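You operate a simulated robot arm through the tools that you are given. There is no shell and no other tool.

You run a simulated robot arm. Do the job below in one go: nothing can be reset, and whatever is moved stays where it is left.

Task
Ready the leading scooter for a passenger: aisle-side peg out, side stand up, seat latched, shock absorber lever at 3.

It is judged by the outcome, as a careful person would: the job done as asked, and still so three seconds after it is handed in. It fails if anything else is knocked over, pushed out of place, dropped, spilled or broken.

Robot
A 6-joint arm with a fingered hand, fixed in place. Base frame: the origin is on the floor under the middle of its stand, x ahead of it, y to its left, z up. Lengths are in m, angles in degrees, forces in N, time in s.
With the tool pointing down near the work surface it reaches from about 0.24 to 0.68 m from the base axis. Its first joint turns from -166.0 to 166.0 degrees. Payload 4 kg.
The tool frame sits at the grasp point between the pads (the TCP): z along the fingers, y along the line on which they close. The tips reach 0.026 m beyond it. The gripper opens to 0.148 m; its body begins 0.073 m behind the TCP. The gripper is a hand of 3 fingers: y runs from the thumb to the fingers, the wrist lies at [0, 0, -0.239] in the tool frame.
Orientation is that of the tool frame in the base frame, as a unit quaternion [x, y, z, w]. With the fingers straight down and closing along the base's y, the tool's x points along the base's -x, its y along +y and its z along -z.

Tools
- The arm moves only by the tool play_rows. Its argument "rows" is a list of rows, each a list of 6 numbers: the shift along the tool's x, y, z in m, then the turn, a rotation vector about the tool's x, y, z in degrees. In form: [[dx, dy, dz, rx, ry, rz], ...]. A call has 1 to 20 rows; each row is the pose to reach, as a shift and turn from the pose commanded when the call began, along the tool's axes at that moment. Rows are played at 5 a second. More than 0.05 m and 8.6 degrees between two rows, and nothing of the call is played. A pose out of reach is approached as far as the arm can. The call stops where the force on the tool passes 60 N (or 10 N more than at its start, if that is more) or the arm is blocked; 0.2 s more then pass. In this call time passes only in rows, and 0.2 s behind the last. The reply holds the time, the measured pose of the TCP, the force on the tool along the base axes, the opening and the grip force, in the units named above and with some noise, with the torque about the TCP (base axes, N m) and any sound that the robot's microphone picked up.
- Cameras (640 x 400 px; columns grow to the right, rows downward): "scene" is fixed at [0.0496, 0.5001, 1.3528]; the picture's right is [-0.89, -0.45, 0.00], its down [-0.12, 0.23, -0.96] and it looks along [0.44, -0.86, -0.26] (base axes); focal length 272 px, centre (320, 200). "wrist" rides on the gripper at [0.068, -0.039, -0.09] in the tool frame; the picture's right is [0.50, 0.87, 0.00], its down [-0.66, 0.38, -0.65] and it looks along [-0.57, 0.33, 0.76] (tool axes); focal length 222 px, centre (320, 200). There is no depth. A picture from a camera that has moved, and an enlarged one, comes with that camera's place and axes in the base frame and with its lens.
- capture(camera): a new picture of that camera. It takes no simulated time.
- slide_trunk(by): moves the trunk up (or, below 0, down) by that many m; the arm rides with it, the base frame stays. It gives what a move gives, with no picture.
- set_fingers(finger1, finger2, thumb_bend): sets how far each is bent, from 0 (flat) to 1 (curled in); at 0.3 the hand is open as for a grip, at 0.7 the pads meet at the TCP. One left out holds its place. A second passes; each finger stops where it meets its share of the squeeze, and holds until it gets a number again. It is the only way to open and close the hand. It gives what a move gives, with no picture; readings hold the bend of each and the force on the fingers (four entries, about 0 where the hand has none), thumb and palm.
- close_up(camera, box): a new picture of the part [left, top, right, bottom] of that camera's present view, enlarged. It takes no simulated time.
- finish_job(): hands the job in; it is judged then, once.

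Nothing tells you positions but the pictures and the camera data. Unless the task says otherwise, let go and move clear before handing in.

The tools are called after "Request:" as a command line: name --pt "numbers of a row" for each row, then --argument value for the rest, lists and objects as JSON in quotes. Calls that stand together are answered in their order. play_rows: Moves the arm, as the interface text tells. Its arguments: {"type":"object","properties":{"rows":{"type":"array","items":{"type":"array","items":{"type":"number"}}}},"required":["rows"]} The other tools are called the same way: slide_trunk (by) moves the trunk up or down; set_fingers (finger1, finger2, thumb_bend) moves the fingers one by one; capture (camera) takes a picture; close_up (camera, box) takes an enlarged picture of a part of a camera's view; finish_job () hands the job in.

At the start:

```text
time: 0.0
ee_pos: [0.2586, -0.2284, 1.4297]
orientation: [0.0, 1.0, -0.001, 0.0]
wrist_force: [-0.2, 0.1, -0.4]
wrist_torque: [0.01, 0.0, 0.0]
width: 0.1479
grip_force: 0.1
shape: jaw
bend: [0.3, 0.3, 0.3]
finger forces: [0.0, 0.1, 0.0, 0.0, 0.0, 0.1]
trunk travel left (down, up): [-0.275, 0.042]
```

scene: 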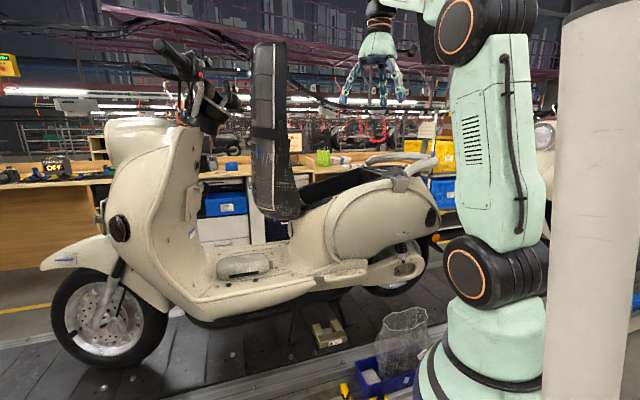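
wrist: 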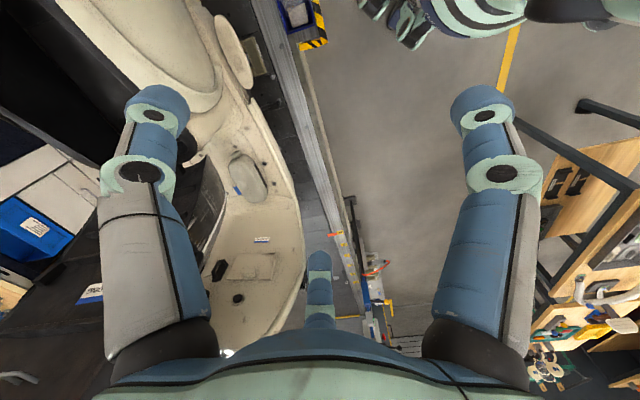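

I see a cream scooter on a line to the robot's right, its seat standing open, with a second scooter behind the arm. I'll take closer looks before moving anything.

Request:
close_up --camera "scene" --box '[160, 220, 480, 400]'

Request:
close_up --camera "scene" --box '[300, 140, 460, 300]'

Request:
close_up --camera "scene" --box '[180, 30, 460, 220]'

Request:
capture --camera "wrist"

Request:
close_up --camera "wrist" --box '[60, 0, 380, 200]'

Request:
close_up --camera "wrist" --box '[180, 130, 420, 370]'

```text
2.00 times, centred on (320, 310) of scene
camera zoom: at [0.0496, 0.5001, 1.3528], right [-0.89, -0.45, 0.0], down [-0.12, 0.23, -0.96], along [0.44, -0.86, -0.26], focal length 544 px, centre (320, -20)
```

zoom: 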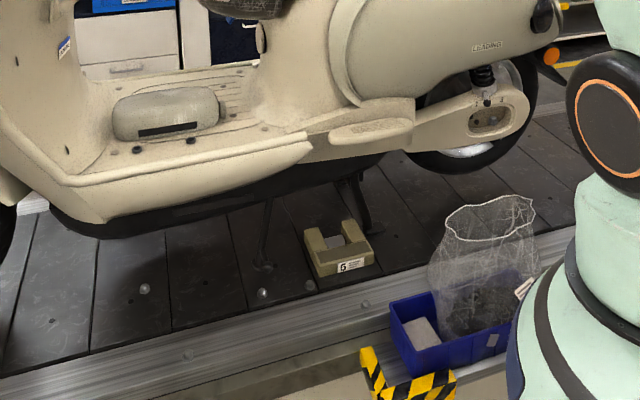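

```text
2.50 times, centred on (380, 220) of scene
camera zoom: at [0.0496, 0.5001, 1.3528], right [-0.89, -0.45, 0.0], down [-0.12, 0.23, -0.96], along [0.44, -0.86, -0.26], focal length 680 px, centre (170, 150)
```

zoom: 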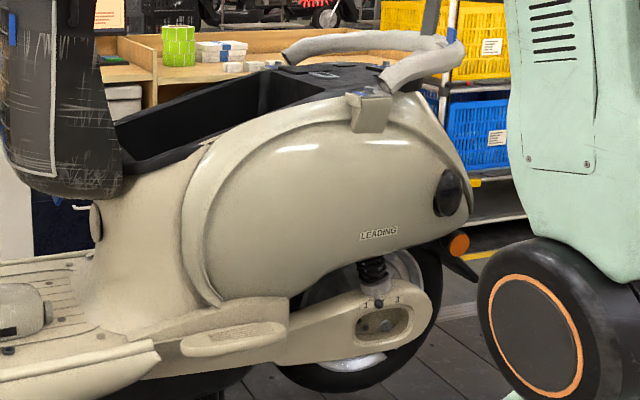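

```text
2.11 times, centred on (320, 125) of scene
camera zoom: at [0.0496, 0.5001, 1.3528], right [-0.89, -0.45, 0.0], down [-0.12, 0.23, -0.96], along [0.44, -0.86, -0.26], focal length 572 px, centre (320, 358)
```

zoom: 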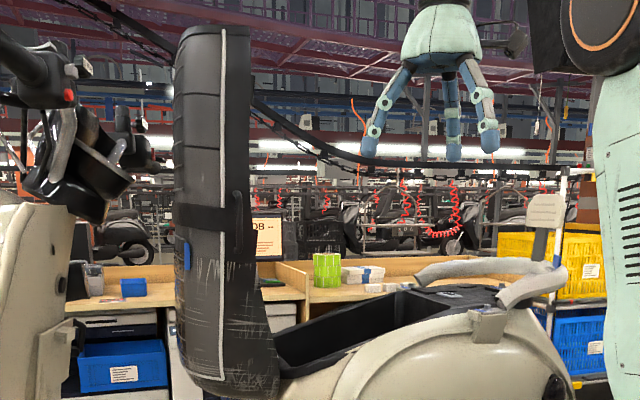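

```text
taken
camera wrist: at [0.1905, -0.2668, 1.5206], right [-0.5, 0.87, 0.0], down [0.66, 0.38, 0.65], along [0.57, 0.33, -0.76], focal length 222 px, centre (320, 200)
```

wrist: 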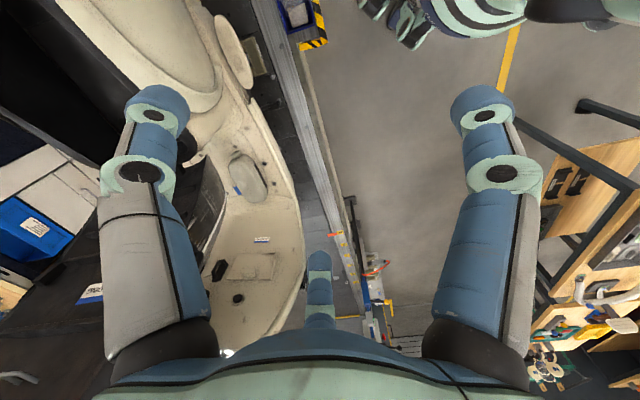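

```text
2.00 times, centred on (220, 100) of wrist
camera zoom: at [0.1905, -0.2668, 1.5206], right [-0.5, 0.87, 0.0], down [0.66, 0.38, 0.65], along [0.57, 0.33, -0.76], focal length 444 px, centre (520, 400)
```

zoom: 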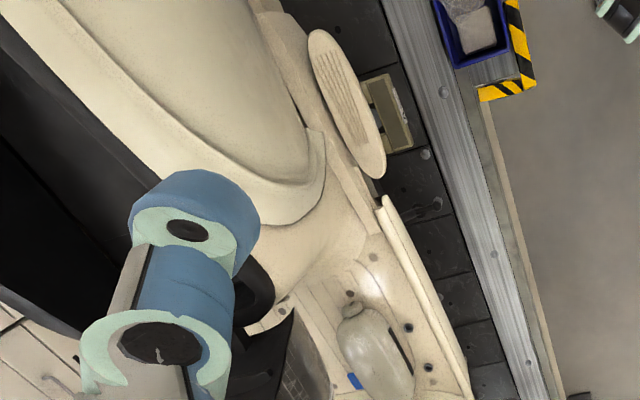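

```text
1.67 times, centred on (300, 250) of wrist
camera zoom: at [0.1905, -0.2668, 1.5206], right [-0.5, 0.87, 0.0], down [0.66, 0.38, 0.65], along [0.57, 0.33, -0.76], focal length 370 px, centre (353, 117)
```

zoom: 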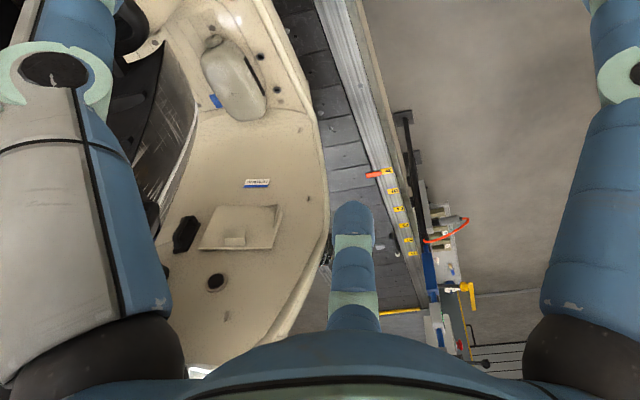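

The scooter marked "LEADING" stands at a slant to the base axes, with its left flank facing the robot. I'll zoom in on the peg, stand, shock and seat before moving.

Request:
close_up --camera "scene" --box '[370, 220, 450, 300]'

Request:
close_up --camera "scene" --box '[310, 240, 390, 290]'

Request:
close_up --camera "scene" --box '[270, 280, 370, 355]'

Request:
close_up --camera "scene" --box '[240, 150, 440, 230]'

Request:
close_up --camera "scene" --box '[330, 300, 450, 400]'

Request:
close_up --camera "scene" --box '[520, 100, 640, 330]'

```text
5.00 times, centred on (410, 260) of scene
camera zoom: at [0.0496, 0.5001, 1.3528], right [-0.89, -0.45, 0.0], down [-0.12, 0.23, -0.96], along [0.44, -0.86, -0.26], focal length 1359 px, centre (-130, -100)
```

zoom: 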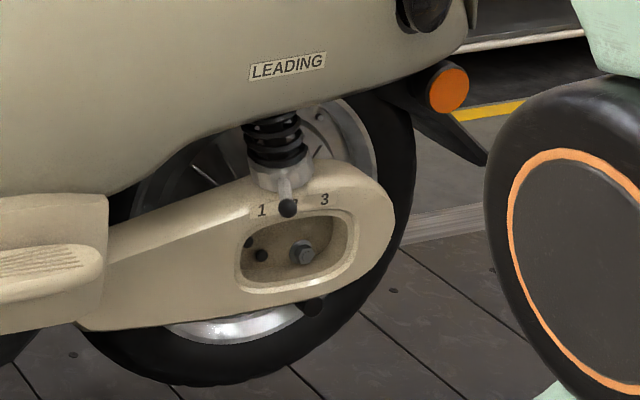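

```text
8.00 times, centred on (350, 265) of scene
camera zoom: at [0.0496, 0.5001, 1.3528], right [-0.89, -0.45, 0.0], down [-0.12, 0.23, -0.96], along [0.44, -0.86, -0.26], focal length 2175 px, centre (80, -320)
```

zoom: 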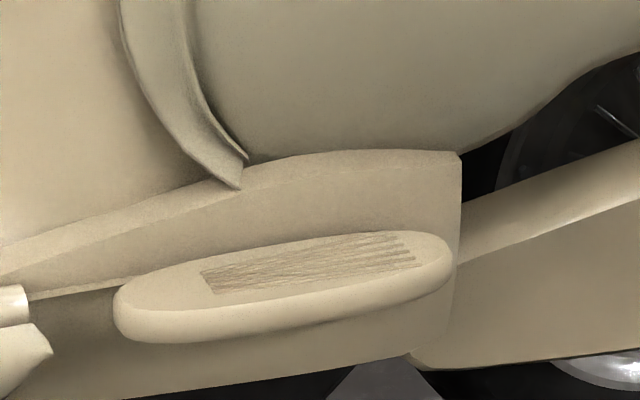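

```text
5.33 times, centred on (320, 318) of scene
camera zoom: at [0.0496, 0.5001, 1.3528], right [-0.89, -0.45, 0.0], down [-0.12, 0.23, -0.96], along [0.44, -0.86, -0.26], focal length 1450 px, centre (320, -427)
```

zoom: 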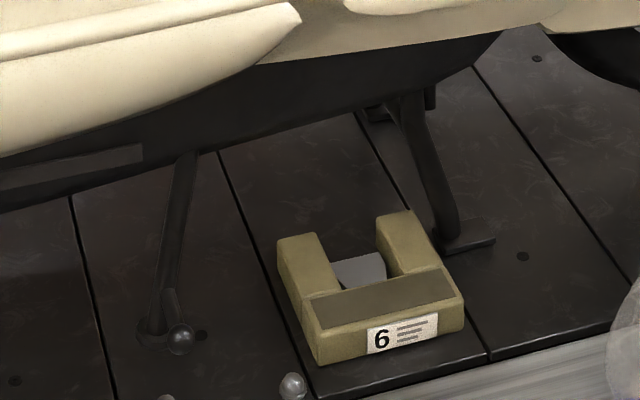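

```text
3.20 times, centred on (340, 190) of scene
camera zoom: at [0.0496, 0.5001, 1.3528], right [-0.89, -0.45, 0.0], down [-0.12, 0.23, -0.96], along [0.44, -0.86, -0.26], focal length 870 px, centre (256, 232)
```

zoom: 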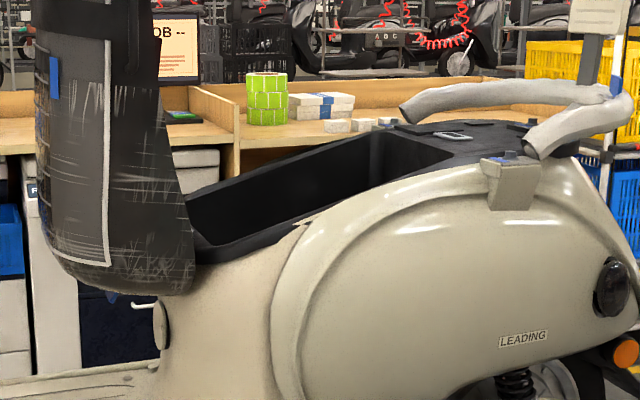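

```text
4.00 times, centred on (390, 350) of scene
camera zoom: at [0.0496, 0.5001, 1.3528], right [-0.89, -0.45, 0.0], down [-0.12, 0.23, -0.96], along [0.44, -0.86, -0.26], focal length 1088 px, centre (40, -400)
```

zoom: 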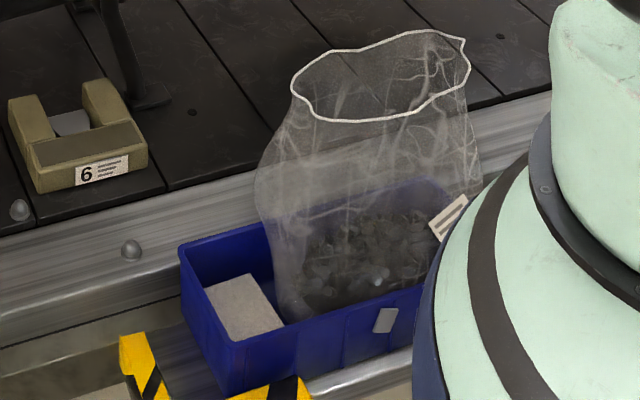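

```text
1.74 times, centred on (580, 215) of scene
camera zoom: at [0.0496, 0.5001, 1.3528], right [-0.89, -0.45, 0.0], down [-0.12, 0.23, -0.96], along [0.44, -0.86, -0.26], focal length 473 px, centre (-132, 174)
```

zoom: 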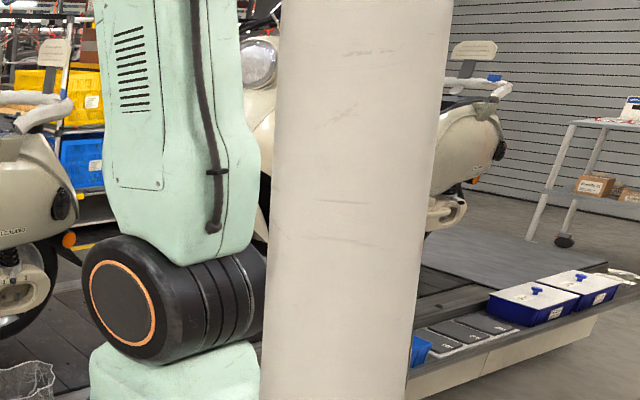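

The shock lever's knob is over 2. The peg looks like it lies along the body, the stand leg is down next to block "6", and the seat is upright. I'll turn the hand in place so the wrist camera faces the scooter's flank.

Request:
play_rows --pt "0 0 0 0 0 7.5" --pt "0 0 0 0 0 15" --pt "0 0 0 0 0 22.5" --pt "0 0 0 0 0 30" --pt "0 0 0 0 0 37.5" --pt "0 0 0 0 0 45" --pt "0 0 0 0 0 52.5" --pt "0 0 0 0 0 60" --pt "0 0 0 0 0 67.5" --pt "0 0 0 0 0 75"

Request:
capture --camera "wrist"

Request:
capture --camera "scene"

```text
time: 2.2
ee_pos: [0.259, -0.2287, 1.4288]
orientation: [0.609, 0.793, -0.001, 0.0]
wrist_force: [-0.4, -0.2, -0.5]
wrist_torque: [0.0, -0.01, 0.03]
width: 0.148
grip_force: 0.2
shape: jaw
bend: [0.3, 0.3, 0.3]
finger forces: [0.0, 0.0, 0.0, 0.0, 0.0, 0.0]
trunk travel left (down, up): [-0.275, 0.042]
```

```text
taken
camera wrist: at [0.2033, -0.1721, 1.5197], right [0.71, 0.71, 0.0], down [0.53, -0.54, 0.65], along [0.46, -0.46, -0.76], focal length 222 px, centre (320, 200)
```

wrist: 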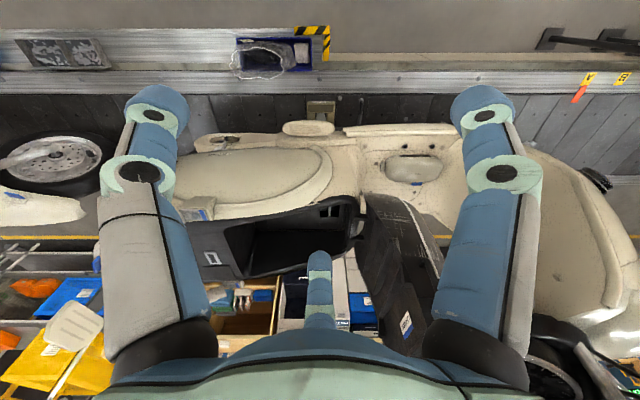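

```text
taken
```

scene: 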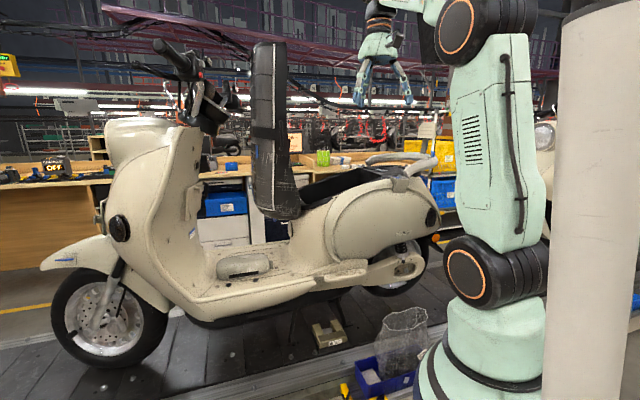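

The rail lies level in this view, so the scooter runs along the base's (1,1) diagonal, at about 0.78 m out on its centre plane. I'll look closer at each part from here.

Request:
close_up --camera "wrist" --box '[180, 90, 380, 215]'

Request:
close_up --camera "wrist" --box '[180, 180, 440, 340]'

Request:
close_up --camera "wrist" --box '[270, 95, 350, 145]'

Request:
close_up --camera "wrist" --box '[190, 120, 290, 180]'

```text
3.20 times, centred on (280, 152) of wrist
camera zoom: at [0.2033, -0.1721, 1.5197], right [0.71, 0.71, 0.0], down [0.53, -0.54, 0.65], along [0.46, -0.46, -0.76], focal length 711 px, centre (448, 352)
```

zoom: 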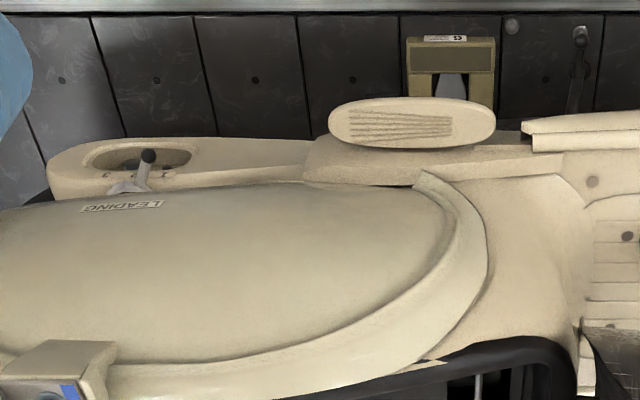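

```text
2.46 times, centred on (310, 260) of wrist
camera zoom: at [0.2033, -0.1721, 1.5197], right [0.71, 0.71, 0.0], down [0.53, -0.54, 0.65], along [0.46, -0.46, -0.76], focal length 547 px, centre (345, 52)
```

zoom: 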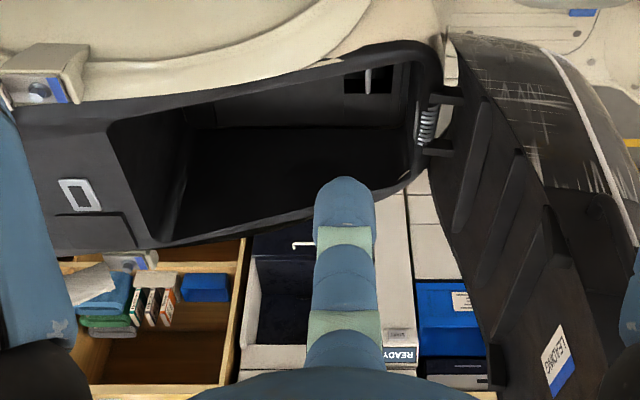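

```text
8.00 times, centred on (310, 120) of wrist
camera zoom: at [0.2033, -0.1721, 1.5197], right [0.71, 0.71, 0.0], down [0.53, -0.54, 0.65], along [0.46, -0.46, -0.76], focal length 1777 px, centre (400, 840)
```

zoom: 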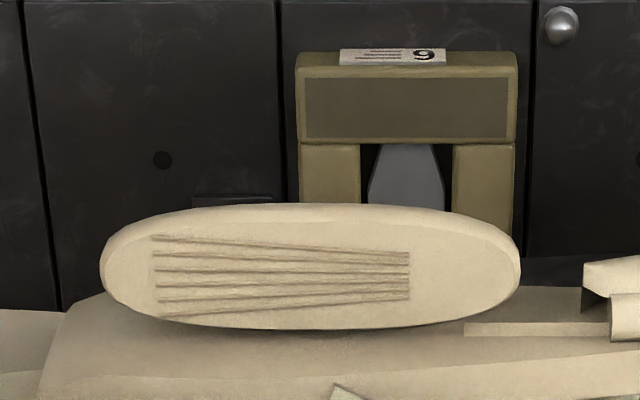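

```text
6.40 times, centred on (240, 150) of wrist
camera zoom: at [0.2033, -0.1721, 1.5197], right [0.71, 0.71, 0.0], down [0.53, -0.54, 0.65], along [0.46, -0.46, -0.76], focal length 1422 px, centre (832, 520)
```

zoom: 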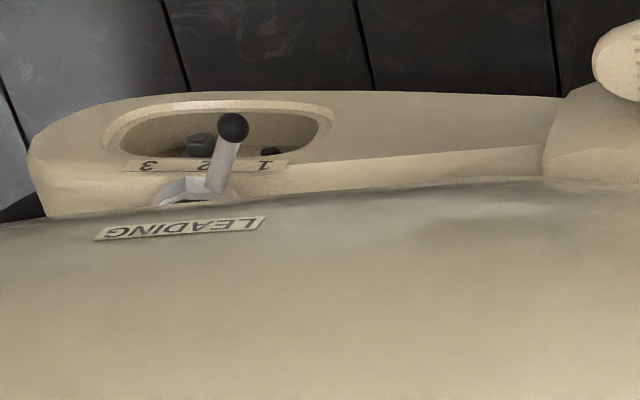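

Triangulating the two views puts the peg at about z 0.77, the lever knob at u −0.32, v 0.63, z 0.76, and the stand's ball near z 0.51. Here u runs along the scooter and v runs away from the robot. Next I'll lower and tilt the hand on the aisle side to look at the flank nearly level.

Request:
play_rows --pt "0.0062 0.0233 0.0358 -1.875 -3.2475 0" --pt "0.0124 0.0465 0.0715 -3.75 -6.495 0" --pt "0.0186 0.0698 0.1073 -5.625 -9.7425 0" --pt "0.0248 0.093 0.143 -7.5 -12.99 0" --pt "0.031 0.1163 0.1788 -9.375 -16.2375 0" --pt "0.0373 0.1396 0.2145 -11.25 -19.485 0" --pt "0.0435 0.1628 0.2503 -13.125 -22.7325 0" --pt "0.0497 0.1861 0.286 -15 -25.98 0" --pt "0.0559 0.2093 0.3218 -16.875 -29.2275 0" --pt "0.0621 0.2326 0.3575 -18.75 -32.475 0" --pt "0.0683 0.2558 0.3933 -20.625 -35.7225 0" --pt "0.0745 0.2791 0.429 -22.5 -38.97 0"

Request:
capture --camera "wrist"

Request:
capture --camera "scene"

```text
time: 4.8
ee_pos: [0.5084, -0.0868, 0.9996]
orientation: [0.562, 0.733, -0.051, 0.379]
wrist_force: [-0.6, 0.7, 0.1]
wrist_torque: [-0.01, 0.03, 0.01]
width: 0.148
grip_force: 0.1
shape: jaw
bend: [0.3, 0.3, 0.3]
finger forces: [0.0, 0.0, 0.0, 0.0, 0.1, 0.1]
trunk travel left (down, up): [-0.275, 0.042]
```

```text
taken
camera wrist: at [0.4234, -0.0013, 1.009], right [0.71, 0.71, 0.0], down [0.05, -0.05, 1.0], along [0.71, -0.7, -0.07], focal length 222 px, centre (320, 200)
```

wrist: 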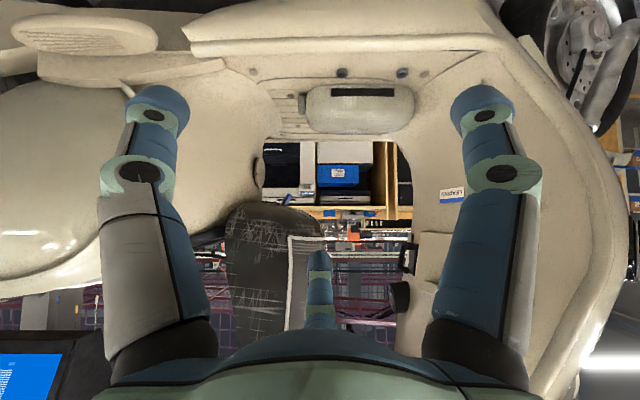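

```text
taken
```

scene: 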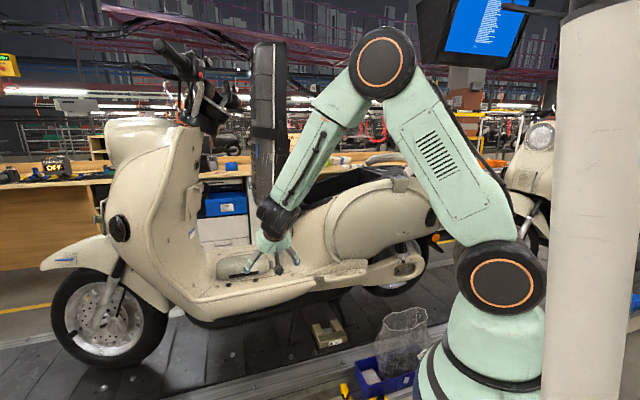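

The arm follows well, and a text monitor has come into view. I'll read it and look at the peg and seat from here.

Request:
close_up --camera "scene" --box '[430, 0, 530, 65]'

Request:
close_up --camera "wrist" --box '[0, 0, 200, 125]'

Request:
close_up --camera "scene" --box '[220, 130, 330, 200]'

Request:
close_up --camera "wrist" --box '[200, 140, 440, 330]'

Request:
close_up --camera "scene" --box '[490, 90, 560, 240]'

```text
6.15 times, centred on (480, 32) of scene
camera zoom: at [0.0496, 0.5001, 1.3528], right [-0.89, -0.45, 0.0], down [-0.12, 0.23, -0.96], along [0.44, -0.86, -0.26], focal length 1673 px, centre (-665, 1231)
```

zoom: 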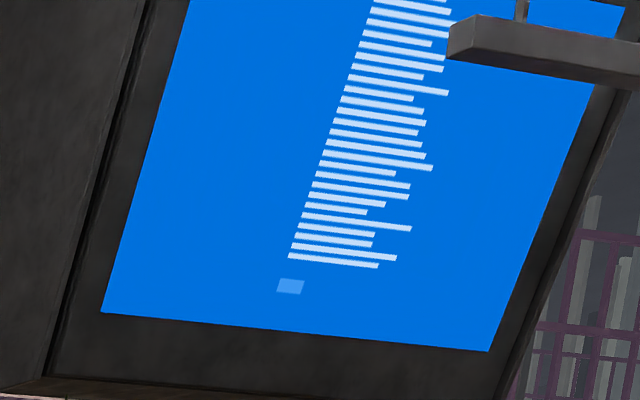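

```text
3.20 times, centred on (100, 62) of wrist
camera zoom: at [0.4234, -0.0013, 1.009], right [0.71, 0.71, 0.0], down [0.05, -0.05, 1.0], along [0.71, -0.7, -0.07], focal length 711 px, centre (1024, 640)
```

zoom: 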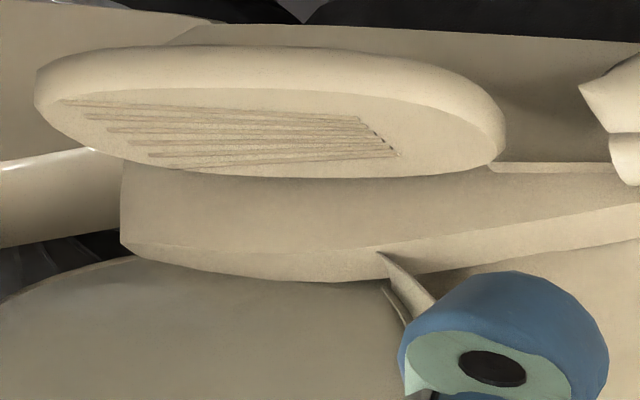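

```text
5.71 times, centred on (275, 165) of scene
camera zoom: at [0.0496, 0.5001, 1.3528], right [-0.89, -0.45, 0.0], down [-0.12, 0.23, -0.96], along [0.44, -0.86, -0.26], focal length 1554 px, centre (577, 400)
```

zoom: 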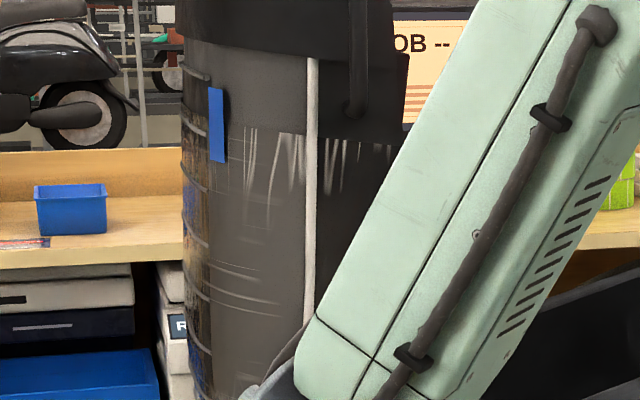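

```text
2.11 times, centred on (320, 235) of wrist
camera zoom: at [0.4234, -0.0013, 1.009], right [0.71, 0.71, 0.0], down [0.05, -0.05, 1.0], along [0.71, -0.7, -0.07], focal length 468 px, centre (320, 126)
```

zoom: 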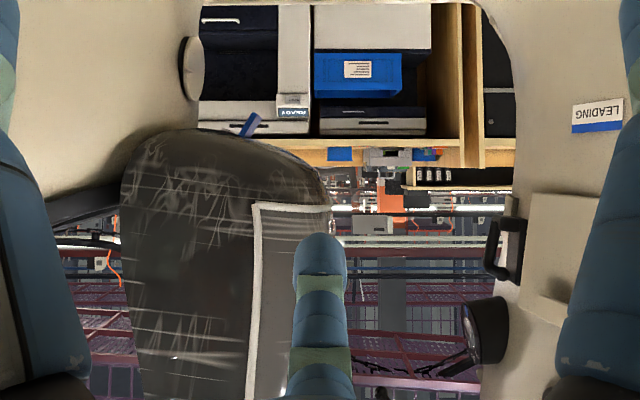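

```text
2.67 times, centred on (525, 165) of scene
camera zoom: at [0.0496, 0.5001, 1.3528], right [-0.89, -0.45, 0.0], down [-0.12, 0.23, -0.96], along [0.44, -0.86, -0.26], focal length 725 px, centre (-227, 293)
```

zoom: 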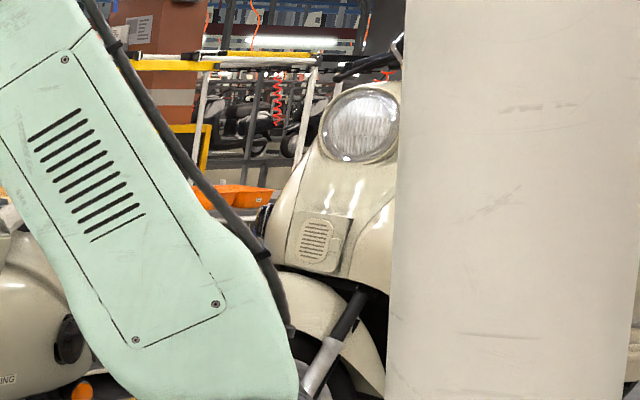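

The monitor holds only placeholder lines. The peg is a level pad lying along the body, so I take it as folded. I'll deal with the side stand first and lower the hand to look at it.

Request:
play_rows --pt "0.028 -0.0162 0.0283 0 0 0" --pt "0.056 -0.0323 0.0566 0 0 0" --pt "0.084 -0.0485 0.0849 0 0 0" --pt "0.112 -0.0646 0.1131 0 0 0" --pt "0.14 -0.0808 0.1414 0 0 0" --pt "0.168 -0.0969 0.1697 0 0 0" --pt "0.196 -0.1131 0.198 0 0 0"

Request:
capture --camera "wrist"

Request:
capture --camera "scene"

```text
time: 6.4
ee_pos: [0.4969, -0.0676, 0.7032]
orientation: [0.562, 0.733, -0.05, 0.38]
wrist_force: [-0.2, -0.7, 0.6]
wrist_torque: [0.01, 0.0, 0.04]
width: 0.1479
grip_force: 0.1
shape: jaw
bend: [0.3, 0.3, 0.3]
finger forces: [0.0, 0.0, 0.0, 0.0, 0.0, 0.1]
trunk travel left (down, up): [-0.275, 0.042]
```

```text
taken
camera wrist: at [0.4121, 0.017, 0.7121], right [0.71, 0.71, 0.0], down [0.05, -0.05, 1.0], along [0.71, -0.7, -0.07], focal length 222 px, centre (320, 200)
```

wrist: 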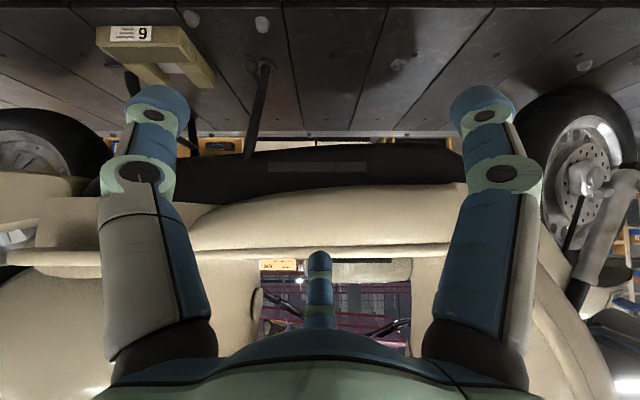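

```text
taken
```

scene: 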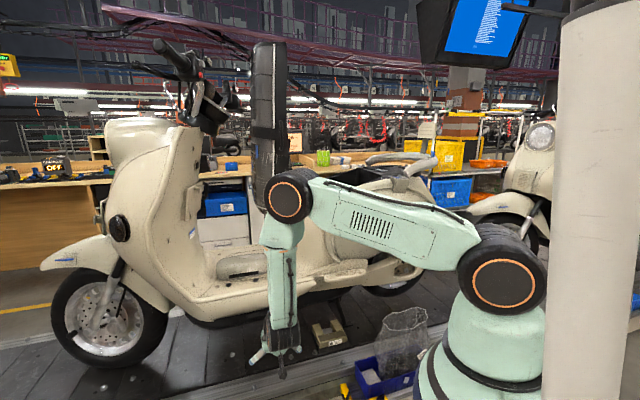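

The stand leg and block "6" are now in view under the floorboard. I'll zoom in on them.

Request:
close_up --camera "wrist" --box '[80, 0, 400, 200]'

Request:
close_up --camera "wrist" --box '[190, 30, 320, 180]'

Request:
close_up --camera "wrist" --box '[0, 130, 130, 270]'

Request:
close_up --camera "scene" --box '[230, 280, 350, 380]'

```text
2.00 times, centred on (240, 100) of wrist
camera zoom: at [0.4121, 0.017, 0.7121], right [0.71, 0.71, 0.0], down [0.05, -0.05, 1.0], along [0.71, -0.7, -0.07], focal length 444 px, centre (480, 400)
```

zoom: 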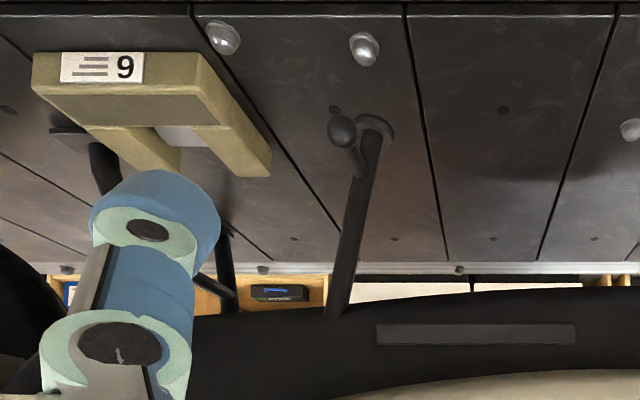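

```text
2.67 times, centred on (255, 105) of wrist
camera zoom: at [0.4121, 0.017, 0.7121], right [0.71, 0.71, 0.0], down [0.05, -0.05, 1.0], along [0.71, -0.7, -0.07], focal length 592 px, centre (493, 453)
```

zoom: 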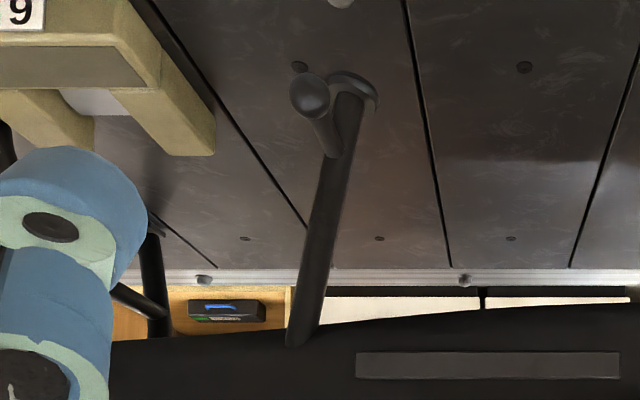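

```text
2.86 times, centred on (65, 200) of wrist
camera zoom: at [0.4121, 0.017, 0.7121], right [0.71, 0.71, 0.0], down [0.05, -0.05, 1.0], along [0.71, -0.7, -0.07], focal length 635 px, centre (1049, 200)
```

zoom: 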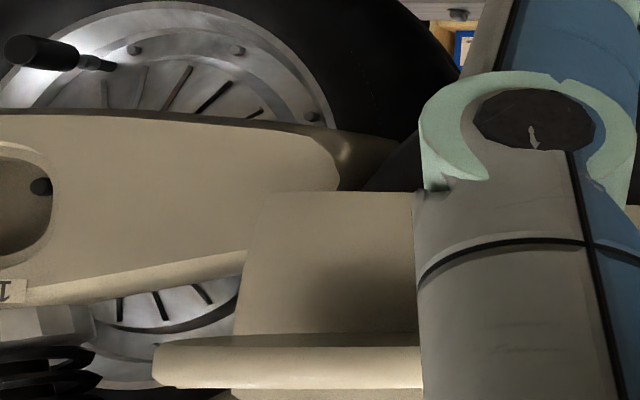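

```text
4.00 times, centred on (290, 330) of scene
camera zoom: at [0.0496, 0.5001, 1.3528], right [-0.89, -0.45, 0.0], down [-0.12, 0.23, -0.96], along [0.44, -0.86, -0.26], focal length 1088 px, centre (440, -320)
```

zoom: 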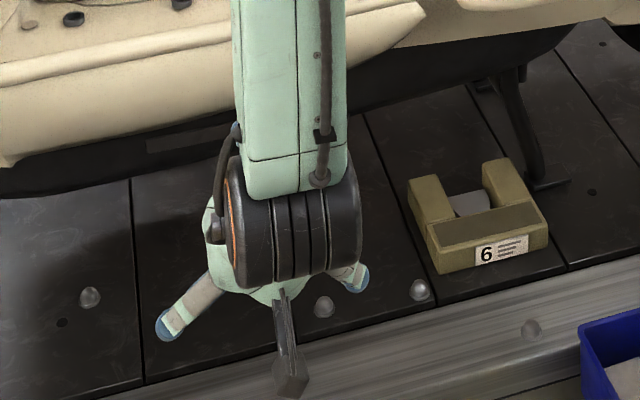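

The stand's ball sits at about u 0.207, v 0.573, z 0.506, with the leg pivoting at about z 0.61 behind it. I'll narrow the fingers and bring the hand to a standoff in line with the ball.

Request:
set_fingers --finger1 0.48 --finger2 0.48 --thumb_bend 0.48

Request:
play_rows --pt "-0.002 -0.0175 0.0276 -1.25 -2.165 0" --pt "-0.0039 -0.0351 0.0552 -2.5 -4.33 0" --pt "-0.0059 -0.0526 0.0828 -3.75 -6.495 0" --pt "-0.0079 -0.0701 0.1103 -5 -8.66 0" --pt "-0.0098 -0.0877 0.1379 -6.25 -10.825 0" --pt "-0.0118 -0.1052 0.1655 -7.5 -12.99 0"

Request:
capture --camera "wrist"

Request:
capture --camera "scene"

```text
time: 7.4
ee_pos: [0.4983, -0.0678, 0.7041]
orientation: [0.562, 0.733, -0.05, 0.38]
wrist_force: [0.2, -0.1, 0.9]
wrist_torque: [-0.01, -0.02, 0.0]
width: 0.0695
grip_force: 0.1
shape: fingers
bend: [0.48, 0.48, 0.48]
finger forces: [0.0, 0.0, 0.0, 0.0, 0.1, 0.1]
trunk travel left (down, up): [-0.275, 0.042]
```

```text
time: 8.8
ee_pos: [0.491, -0.2011, 0.554]
orientation: [0.527, 0.687, -0.065, 0.495]
wrist_force: [-1.2, 0.2, 0.3]
wrist_torque: [0.01, 0.0, 0.0]
width: 0.069
grip_force: 0.1
shape: fingers
bend: [0.48, 0.48, 0.48]
finger forces: [0.0, 0.0, 0.1, 0.0, 0.1, 0.0]
trunk travel left (down, up): [-0.275, 0.042]
```

```text
taken
camera wrist: at [0.4081, -0.1173, 0.5311], right [0.71, 0.71, 0.0], down [-0.13, 0.13, 0.98], along [0.7, -0.69, 0.19], focal length 222 px, centre (320, 200)
```

wrist: 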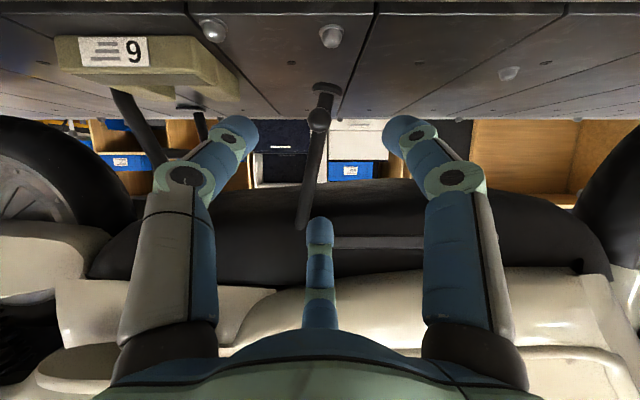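

```text
taken
```

scene: 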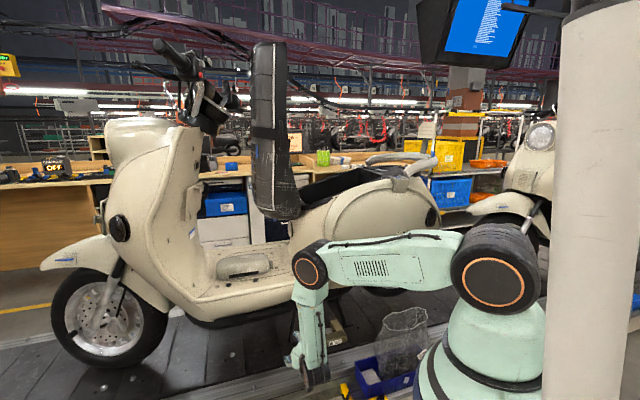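

The hand is lined up in front of the stand's ball. I'll zoom in to fix its position before closing in.

Request:
close_up --camera "wrist" --box '[240, 60, 400, 260]'

Request:
close_up --camera "scene" --box '[270, 290, 350, 400]'

```text
2.00 times, centred on (320, 160) of wrist
camera zoom: at [0.4081, -0.1173, 0.5311], right [0.71, 0.71, 0.0], down [-0.13, 0.13, 0.98], along [0.7, -0.69, 0.19], focal length 444 px, centre (320, 280)
```

zoom: 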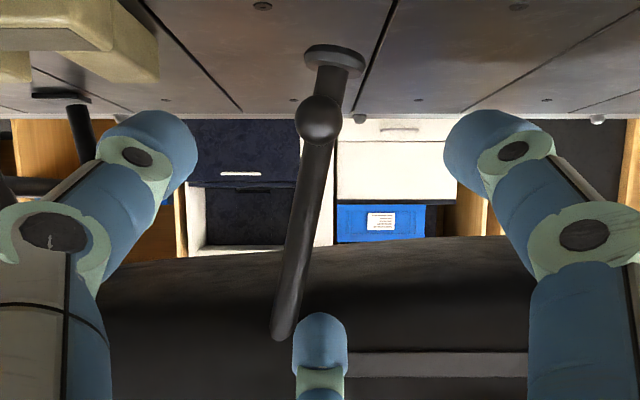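

```text
3.64 times, centred on (310, 345) of scene
camera zoom: at [0.0496, 0.5001, 1.3528], right [-0.89, -0.45, 0.0], down [-0.12, 0.23, -0.96], along [0.44, -0.86, -0.26], focal length 989 px, centre (356, -327)
```

zoom: 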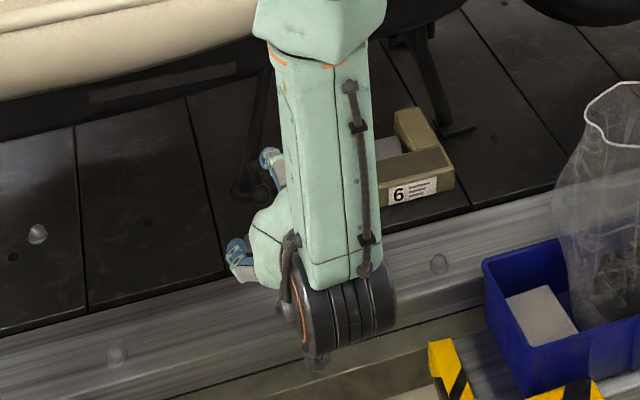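

The ball lies straight along the tool axis, about 0.105 m ahead. I'll move onto it and close the fingers.

Request:
play_rows --pt "0 0 0.03 0 0 0" --pt "0 0 0.06 0 0 0" --pt "0 0 0.085 0 0 0" --pt "0 0 0.104 0 0 0"

Request:
close_up --camera "wrist" --box '[200, 60, 440, 260]'

Request:
close_up --camera "scene" --box '[270, 290, 350, 400]'

```text
time: 9.8
ee_pos: [0.55, -0.2616, 0.5004]
orientation: [0.527, 0.687, -0.064, 0.496]
wrist_force: [0.2, -0.1, -0.5]
wrist_torque: [0.01, 0.02, -0.03]
width: 0.0691
grip_force: 0.1
shape: fingers
bend: [0.48, 0.48, 0.48]
finger forces: [0.0, 0.1, 0.0, 0.0, 0.1, 0.1]
trunk travel left (down, up): [-0.275, 0.042]
```

```text
2.00 times, centred on (320, 160) of wrist
camera zoom: at [0.4663, -0.1785, 0.4791], right [0.71, 0.71, 0.0], down [-0.13, 0.13, 0.98], along [0.7, -0.69, 0.19], focal length 444 px, centre (320, 280)
```

zoom: 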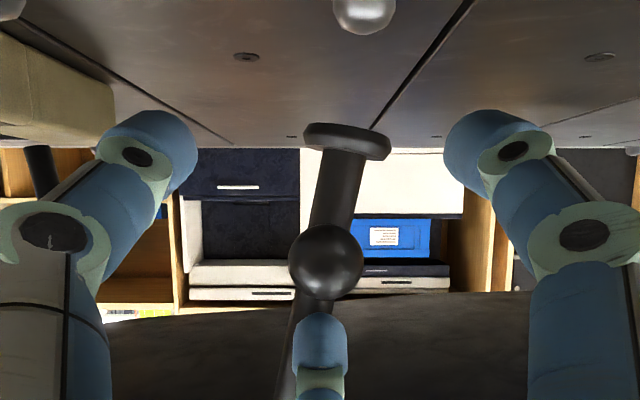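

```text
3.64 times, centred on (310, 345) of scene
camera zoom: at [0.0496, 0.5001, 1.3528], right [-0.89, -0.45, 0.0], down [-0.12, 0.23, -0.96], along [0.44, -0.86, -0.26], focal length 989 px, centre (356, -327)
```

zoom: 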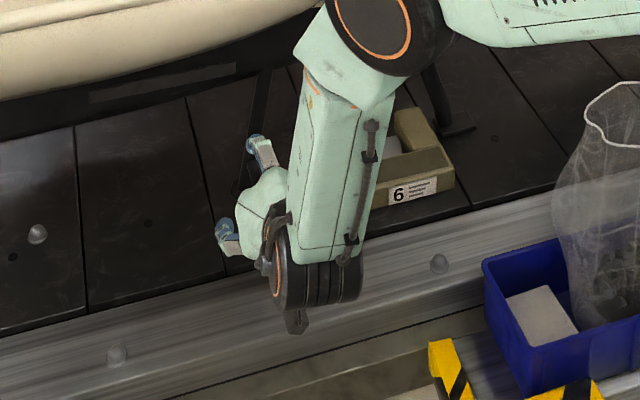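

The ball sits almost exactly at the grasp point. I'll close the fingers on it.

Request:
set_fingers --finger1 0.68 --finger2 0.68 --thumb_bend 0.68

Request:
close_up --camera "wrist" --box '[200, 60, 440, 260]'

```text
time: 10.8
ee_pos: [0.5492, -0.2619, 0.502]
orientation: [0.526, 0.687, -0.064, 0.497]
wrist_force: [3.3, -3.3, 4.2]
wrist_torque: [-0.11, -0.11, -0.02]
width: 0.0093
grip_force: 4.3
shape: fingers
bend: [0.66, 0.62, 0.67]
finger forces: [1.7, 5.3, 0.0, 0.1, 0.9, 0.1]
trunk travel left (down, up): [-0.275, 0.042]
```

```text
2.00 times, centred on (320, 160) of wrist
camera zoom: at [0.4665, -0.1785, 0.4796], right [0.71, 0.71, 0.0], down [-0.13, 0.13, 0.98], along [0.69, -0.69, 0.19], focal length 444 px, centre (320, 280)
```

zoom: 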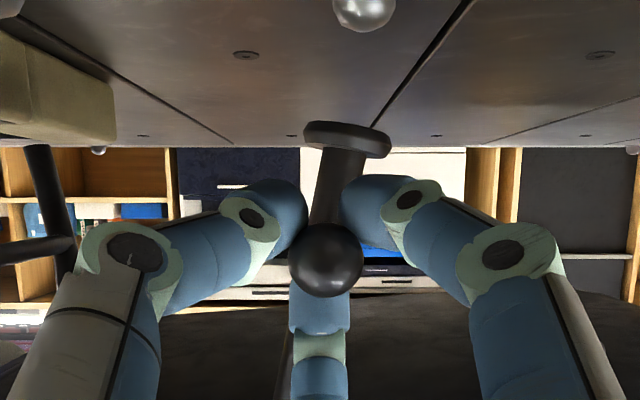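

The fingertips have closed around the tang just behind the ball. I'll swing it rearward along its arc, starting gently.

Request:
play_rows --pt "-0.0047 -0.0107 0.0008 0 0 0" --pt "-0.0095 -0.0199 0.001 0 0 0" --pt "-0.0151 -0.0287 0.0007 0 0 0" --pt "-0.0214 -0.037 0 0 0 0"

Request:
close_up --camera "wrist" --box '[160, 40, 480, 280]'

```text
time: 11.8
ee_pos: [0.5199, -0.2949, 0.5022]
orientation: [0.527, 0.688, -0.065, 0.495]
wrist_force: [3.0, 1.1, -1.1]
wrist_torque: [-0.02, -0.02, 0.01]
width: 0.0103
grip_force: 3.7
shape: fingers
bend: [0.64, 0.64, 0.68]
finger forces: [4.3, 2.7, 0.0, 0.0, 0.2, 0.0]
trunk travel left (down, up): [-0.275, 0.042]
```

```text
1.67 times, centred on (320, 160) of wrist
camera zoom: at [0.4363, -0.2102, 0.48], right [0.71, 0.71, 0.0], down [-0.13, 0.13, 0.98], along [0.7, -0.69, 0.19], focal length 370 px, centre (320, 267)
```

zoom: 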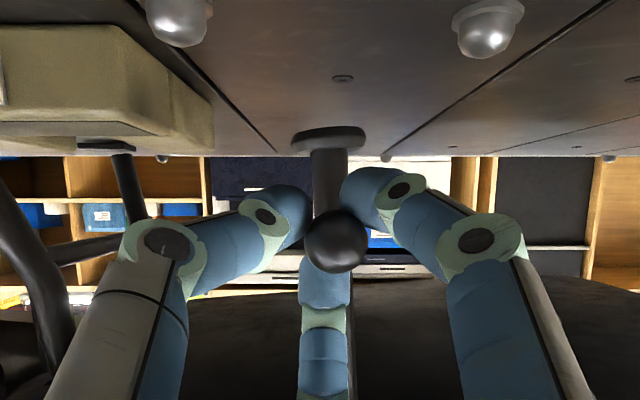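

The stand is swinging freely with little force. I'll carry on along the arc.

Request:
play_rows --pt "-0.0067 -0.008 -0.001 0 0 0" --pt "-0.0139 -0.015 -0.0026 0 0 0" --pt "-0.0218 -0.0218 -0.0046 0 0 0" --pt "-0.0298 -0.0276 -0.007 0 0 0"

Request:
close_up --camera "wrist" --box '[160, 40, 480, 280]'

Request:
close_up --camera "scene" --box '[270, 260, 370, 400]'

```text
time: 12.8
ee_pos: [0.4936, -0.3228, 0.5157]
orientation: [0.528, 0.687, -0.066, 0.494]
wrist_force: [0.1, -2.5, -10.2]
wrist_torque: [-0.11, 0.13, -0.02]
width: 0.0122
grip_force: 3.7
shape: fingers
bend: [0.63, 0.68, 0.68]
finger forces: [8.3, 0.0, 0.1, 0.1, 0.5, 0.1]
trunk travel left (down, up): [-0.275, 0.042]
```

```text
1.67 times, centred on (320, 160) of wrist
camera zoom: at [0.4099, -0.2391, 0.4936], right [0.71, 0.71, 0.0], down [-0.13, 0.13, 0.98], along [0.69, -0.69, 0.19], focal length 370 px, centre (320, 267)
```

zoom: 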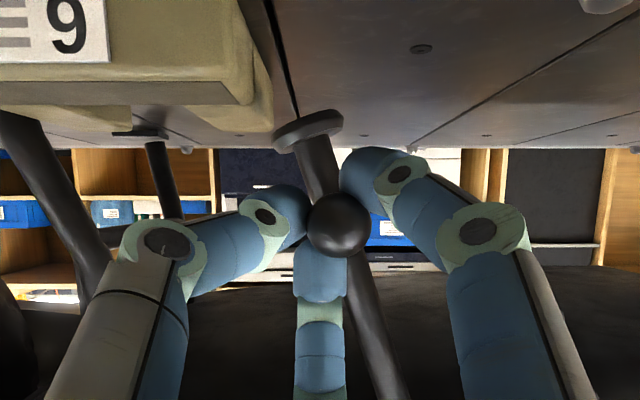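

```text
2.86 times, centred on (320, 330) of scene
camera zoom: at [0.0496, 0.5001, 1.3528], right [-0.89, -0.45, 0.0], down [-0.12, 0.23, -0.96], along [0.44, -0.86, -0.26], focal length 777 px, centre (320, -171)
```

zoom: 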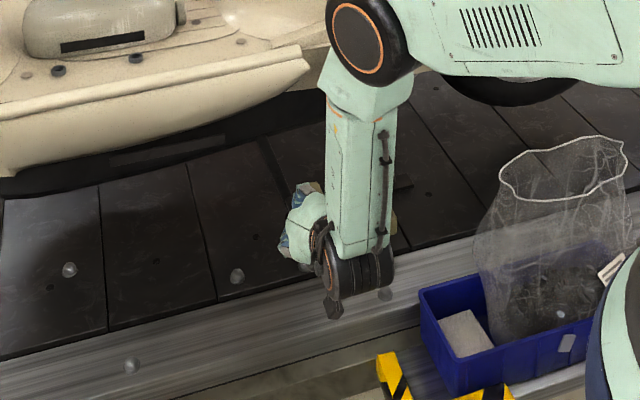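

The stand is at about 20–25° and its foot clears block "6", whose top is at about z 0.456 against a foot bottom of about 0.46 and rising. I've refit the arc and will carry on upward.

Request:
play_rows --pt "-0.0066 -0.0057 -0.0017 0 0 0" --pt "-0.0132 -0.0113 -0.0034 0 0 0" --pt "-0.0227 -0.0164 -0.0066 0 0 0" --pt "-0.0322 -0.0215 -0.0099 0 0 0"

Request:
close_up --camera "wrist" --box '[160, 40, 480, 280]'

```text
time: 13.8
ee_pos: [0.4713, -0.3467, 0.534]
orientation: [0.526, 0.687, -0.065, 0.496]
wrist_force: [-0.2, -5.6, -8.5]
wrist_torque: [-0.16, 0.11, -0.06]
width: 0.0135
grip_force: 5.2
shape: fingers
bend: [0.63, 0.68, 0.67]
finger forces: [7.6, 0.0, 0.1, 0.1, 3.2, 0.1]
trunk travel left (down, up): [-0.275, 0.042]
```

```text
1.67 times, centred on (320, 160) of wrist
camera zoom: at [0.3864, -0.2626, 0.5129], right [0.71, 0.71, 0.0], down [-0.13, 0.13, 0.98], along [0.69, -0.69, 0.19], focal length 370 px, centre (320, 267)
```

zoom: 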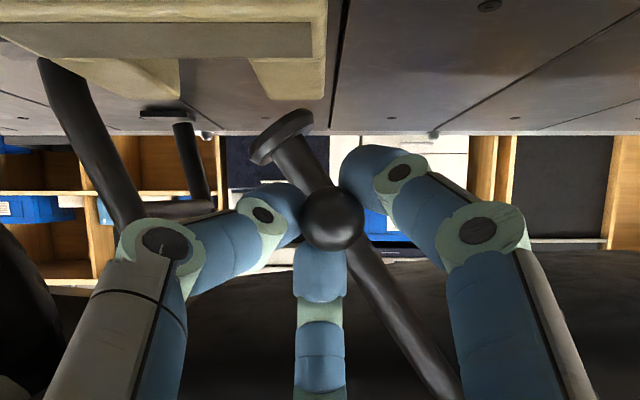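

The foot is over the block and the leg is following. I'll continue up the arc.

Request:
play_rows --pt "-0.0099 -0.0033 -0.004 0 0 0" --pt "-0.0198 -0.0066 -0.008 0 0 0" --pt "-0.0298 -0.0084 -0.0125 0 0 0" --pt "-0.0398 -0.0101 -0.017 0 0 0"

Request:
close_up --camera "wrist" --box '[120, 20, 520, 280]'

Request:
close_up --camera "scene" --box '[260, 230, 420, 400]'

```text
time: 14.8
ee_pos: [0.4588, -0.3565, 0.5702]
orientation: [0.53, 0.684, -0.072, 0.496]
wrist_force: [0.2, 0.2, 0.2]
wrist_torque: [-0.02, 0.02, 0.02]
width: 0.0051
grip_force: 0.1
shape: fingers
bend: [0.68, 0.68, 0.68]
finger forces: [0.1, 0.1, 0.0, 0.0, 0.0, 0.0]
out of reach, approached as far as the arm can: row 3, 4
trunk travel left (down, up): [-0.275, 0.042]
```

```text
1.54 times, centred on (320, 150) of wrist
camera zoom: at [0.3757, -0.2716, 0.5474], right [0.72, 0.7, -0.01], down [-0.13, 0.14, 0.98], along [0.69, -0.7, 0.19], focal length 342 px, centre (320, 277)
```

zoom: 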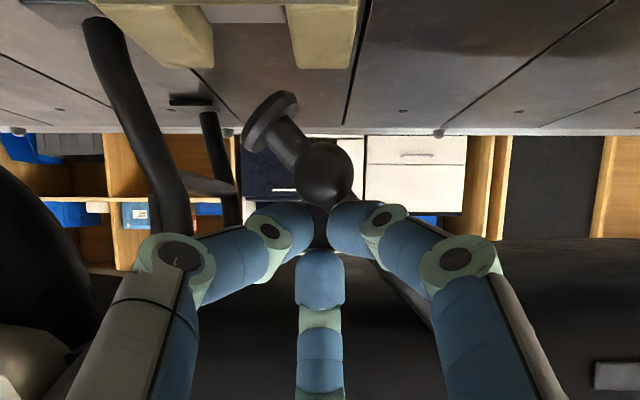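

```text
2.35 times, centred on (340, 315) of scene
camera zoom: at [0.0496, 0.5001, 1.3528], right [-0.89, -0.45, 0.0], down [-0.12, 0.23, -0.96], along [0.44, -0.86, -0.26], focal length 640 px, centre (273, -71)
```

zoom: 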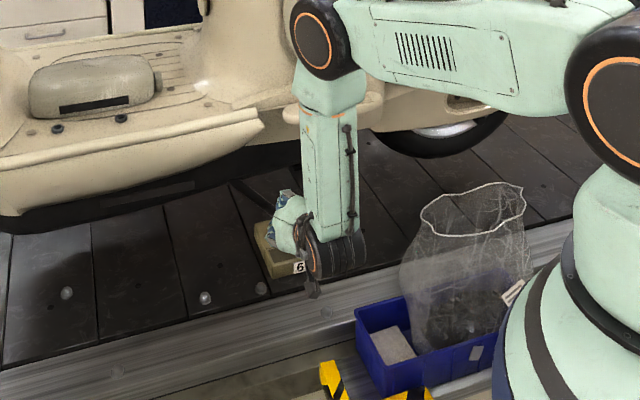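

The hand slipped up over the ball when the arm reached a limit in its last rows, and the stand stayed partly raised. I'll look at the arm's shape before planning the next push.

Request:
capture --camera "scene"

Request:
capture --camera "wrist"

```text
taken
```

scene: 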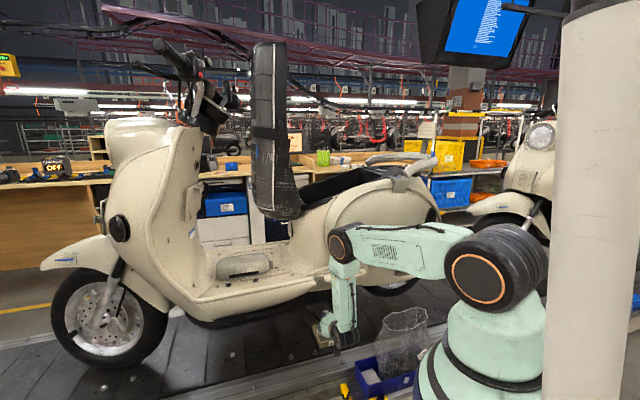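

```text
taken
camera wrist: at [0.3757, -0.2716, 0.5474], right [0.72, 0.7, -0.01], down [-0.13, 0.14, 0.98], along [0.69, -0.7, 0.19], focal length 222 px, centre (320, 200)
```

wrist: 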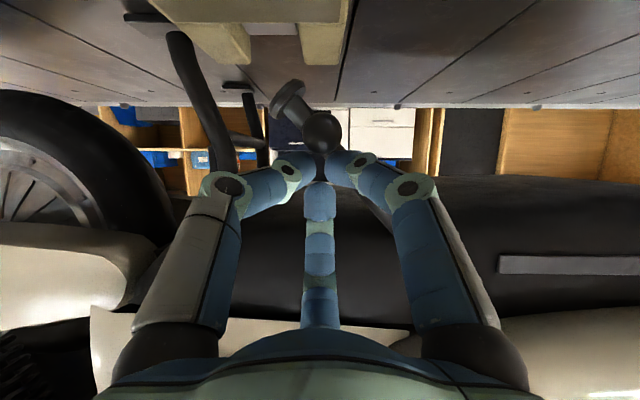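

The stand is holding at about 50°, and the ball is now just below my fingertips. I'll back off and come in under the tang to push it up from below, watching the reach limits.

Request:
play_rows --pt "0.013 -0.0075 -0.026 0 0 0" --pt "0.026 -0.015 -0.052 0 0 0" --pt "0.035 -0.02 -0.069 0 0 0"

Request:
close_up --camera "wrist" --box '[120, 0, 520, 260]'

```text
time: 15.6
ee_pos: [0.4019, -0.3007, 0.5672]
orientation: [0.527, 0.687, -0.065, 0.496]
wrist_force: [-0.8, -1.4, 0.5]
wrist_torque: [-0.02, 0.01, 0.0]
width: 0.0055
grip_force: 0.1
shape: fingers
bend: [0.68, 0.68, 0.68]
finger forces: [0.1, 0.0, 0.0, 0.1, 0.0, 0.1]
trunk travel left (down, up): [-0.275, 0.042]
```

```text
1.54 times, centred on (320, 130) of wrist
camera zoom: at [0.3176, -0.217, 0.5458], right [0.71, 0.71, 0.0], down [-0.13, 0.13, 0.98], along [0.69, -0.69, 0.19], focal length 342 px, centre (320, 308)
```

zoom: 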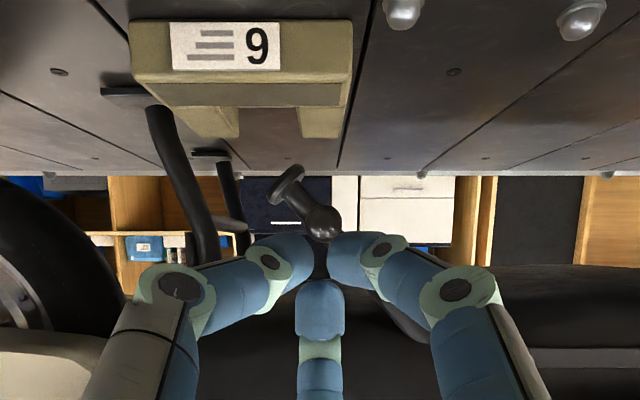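

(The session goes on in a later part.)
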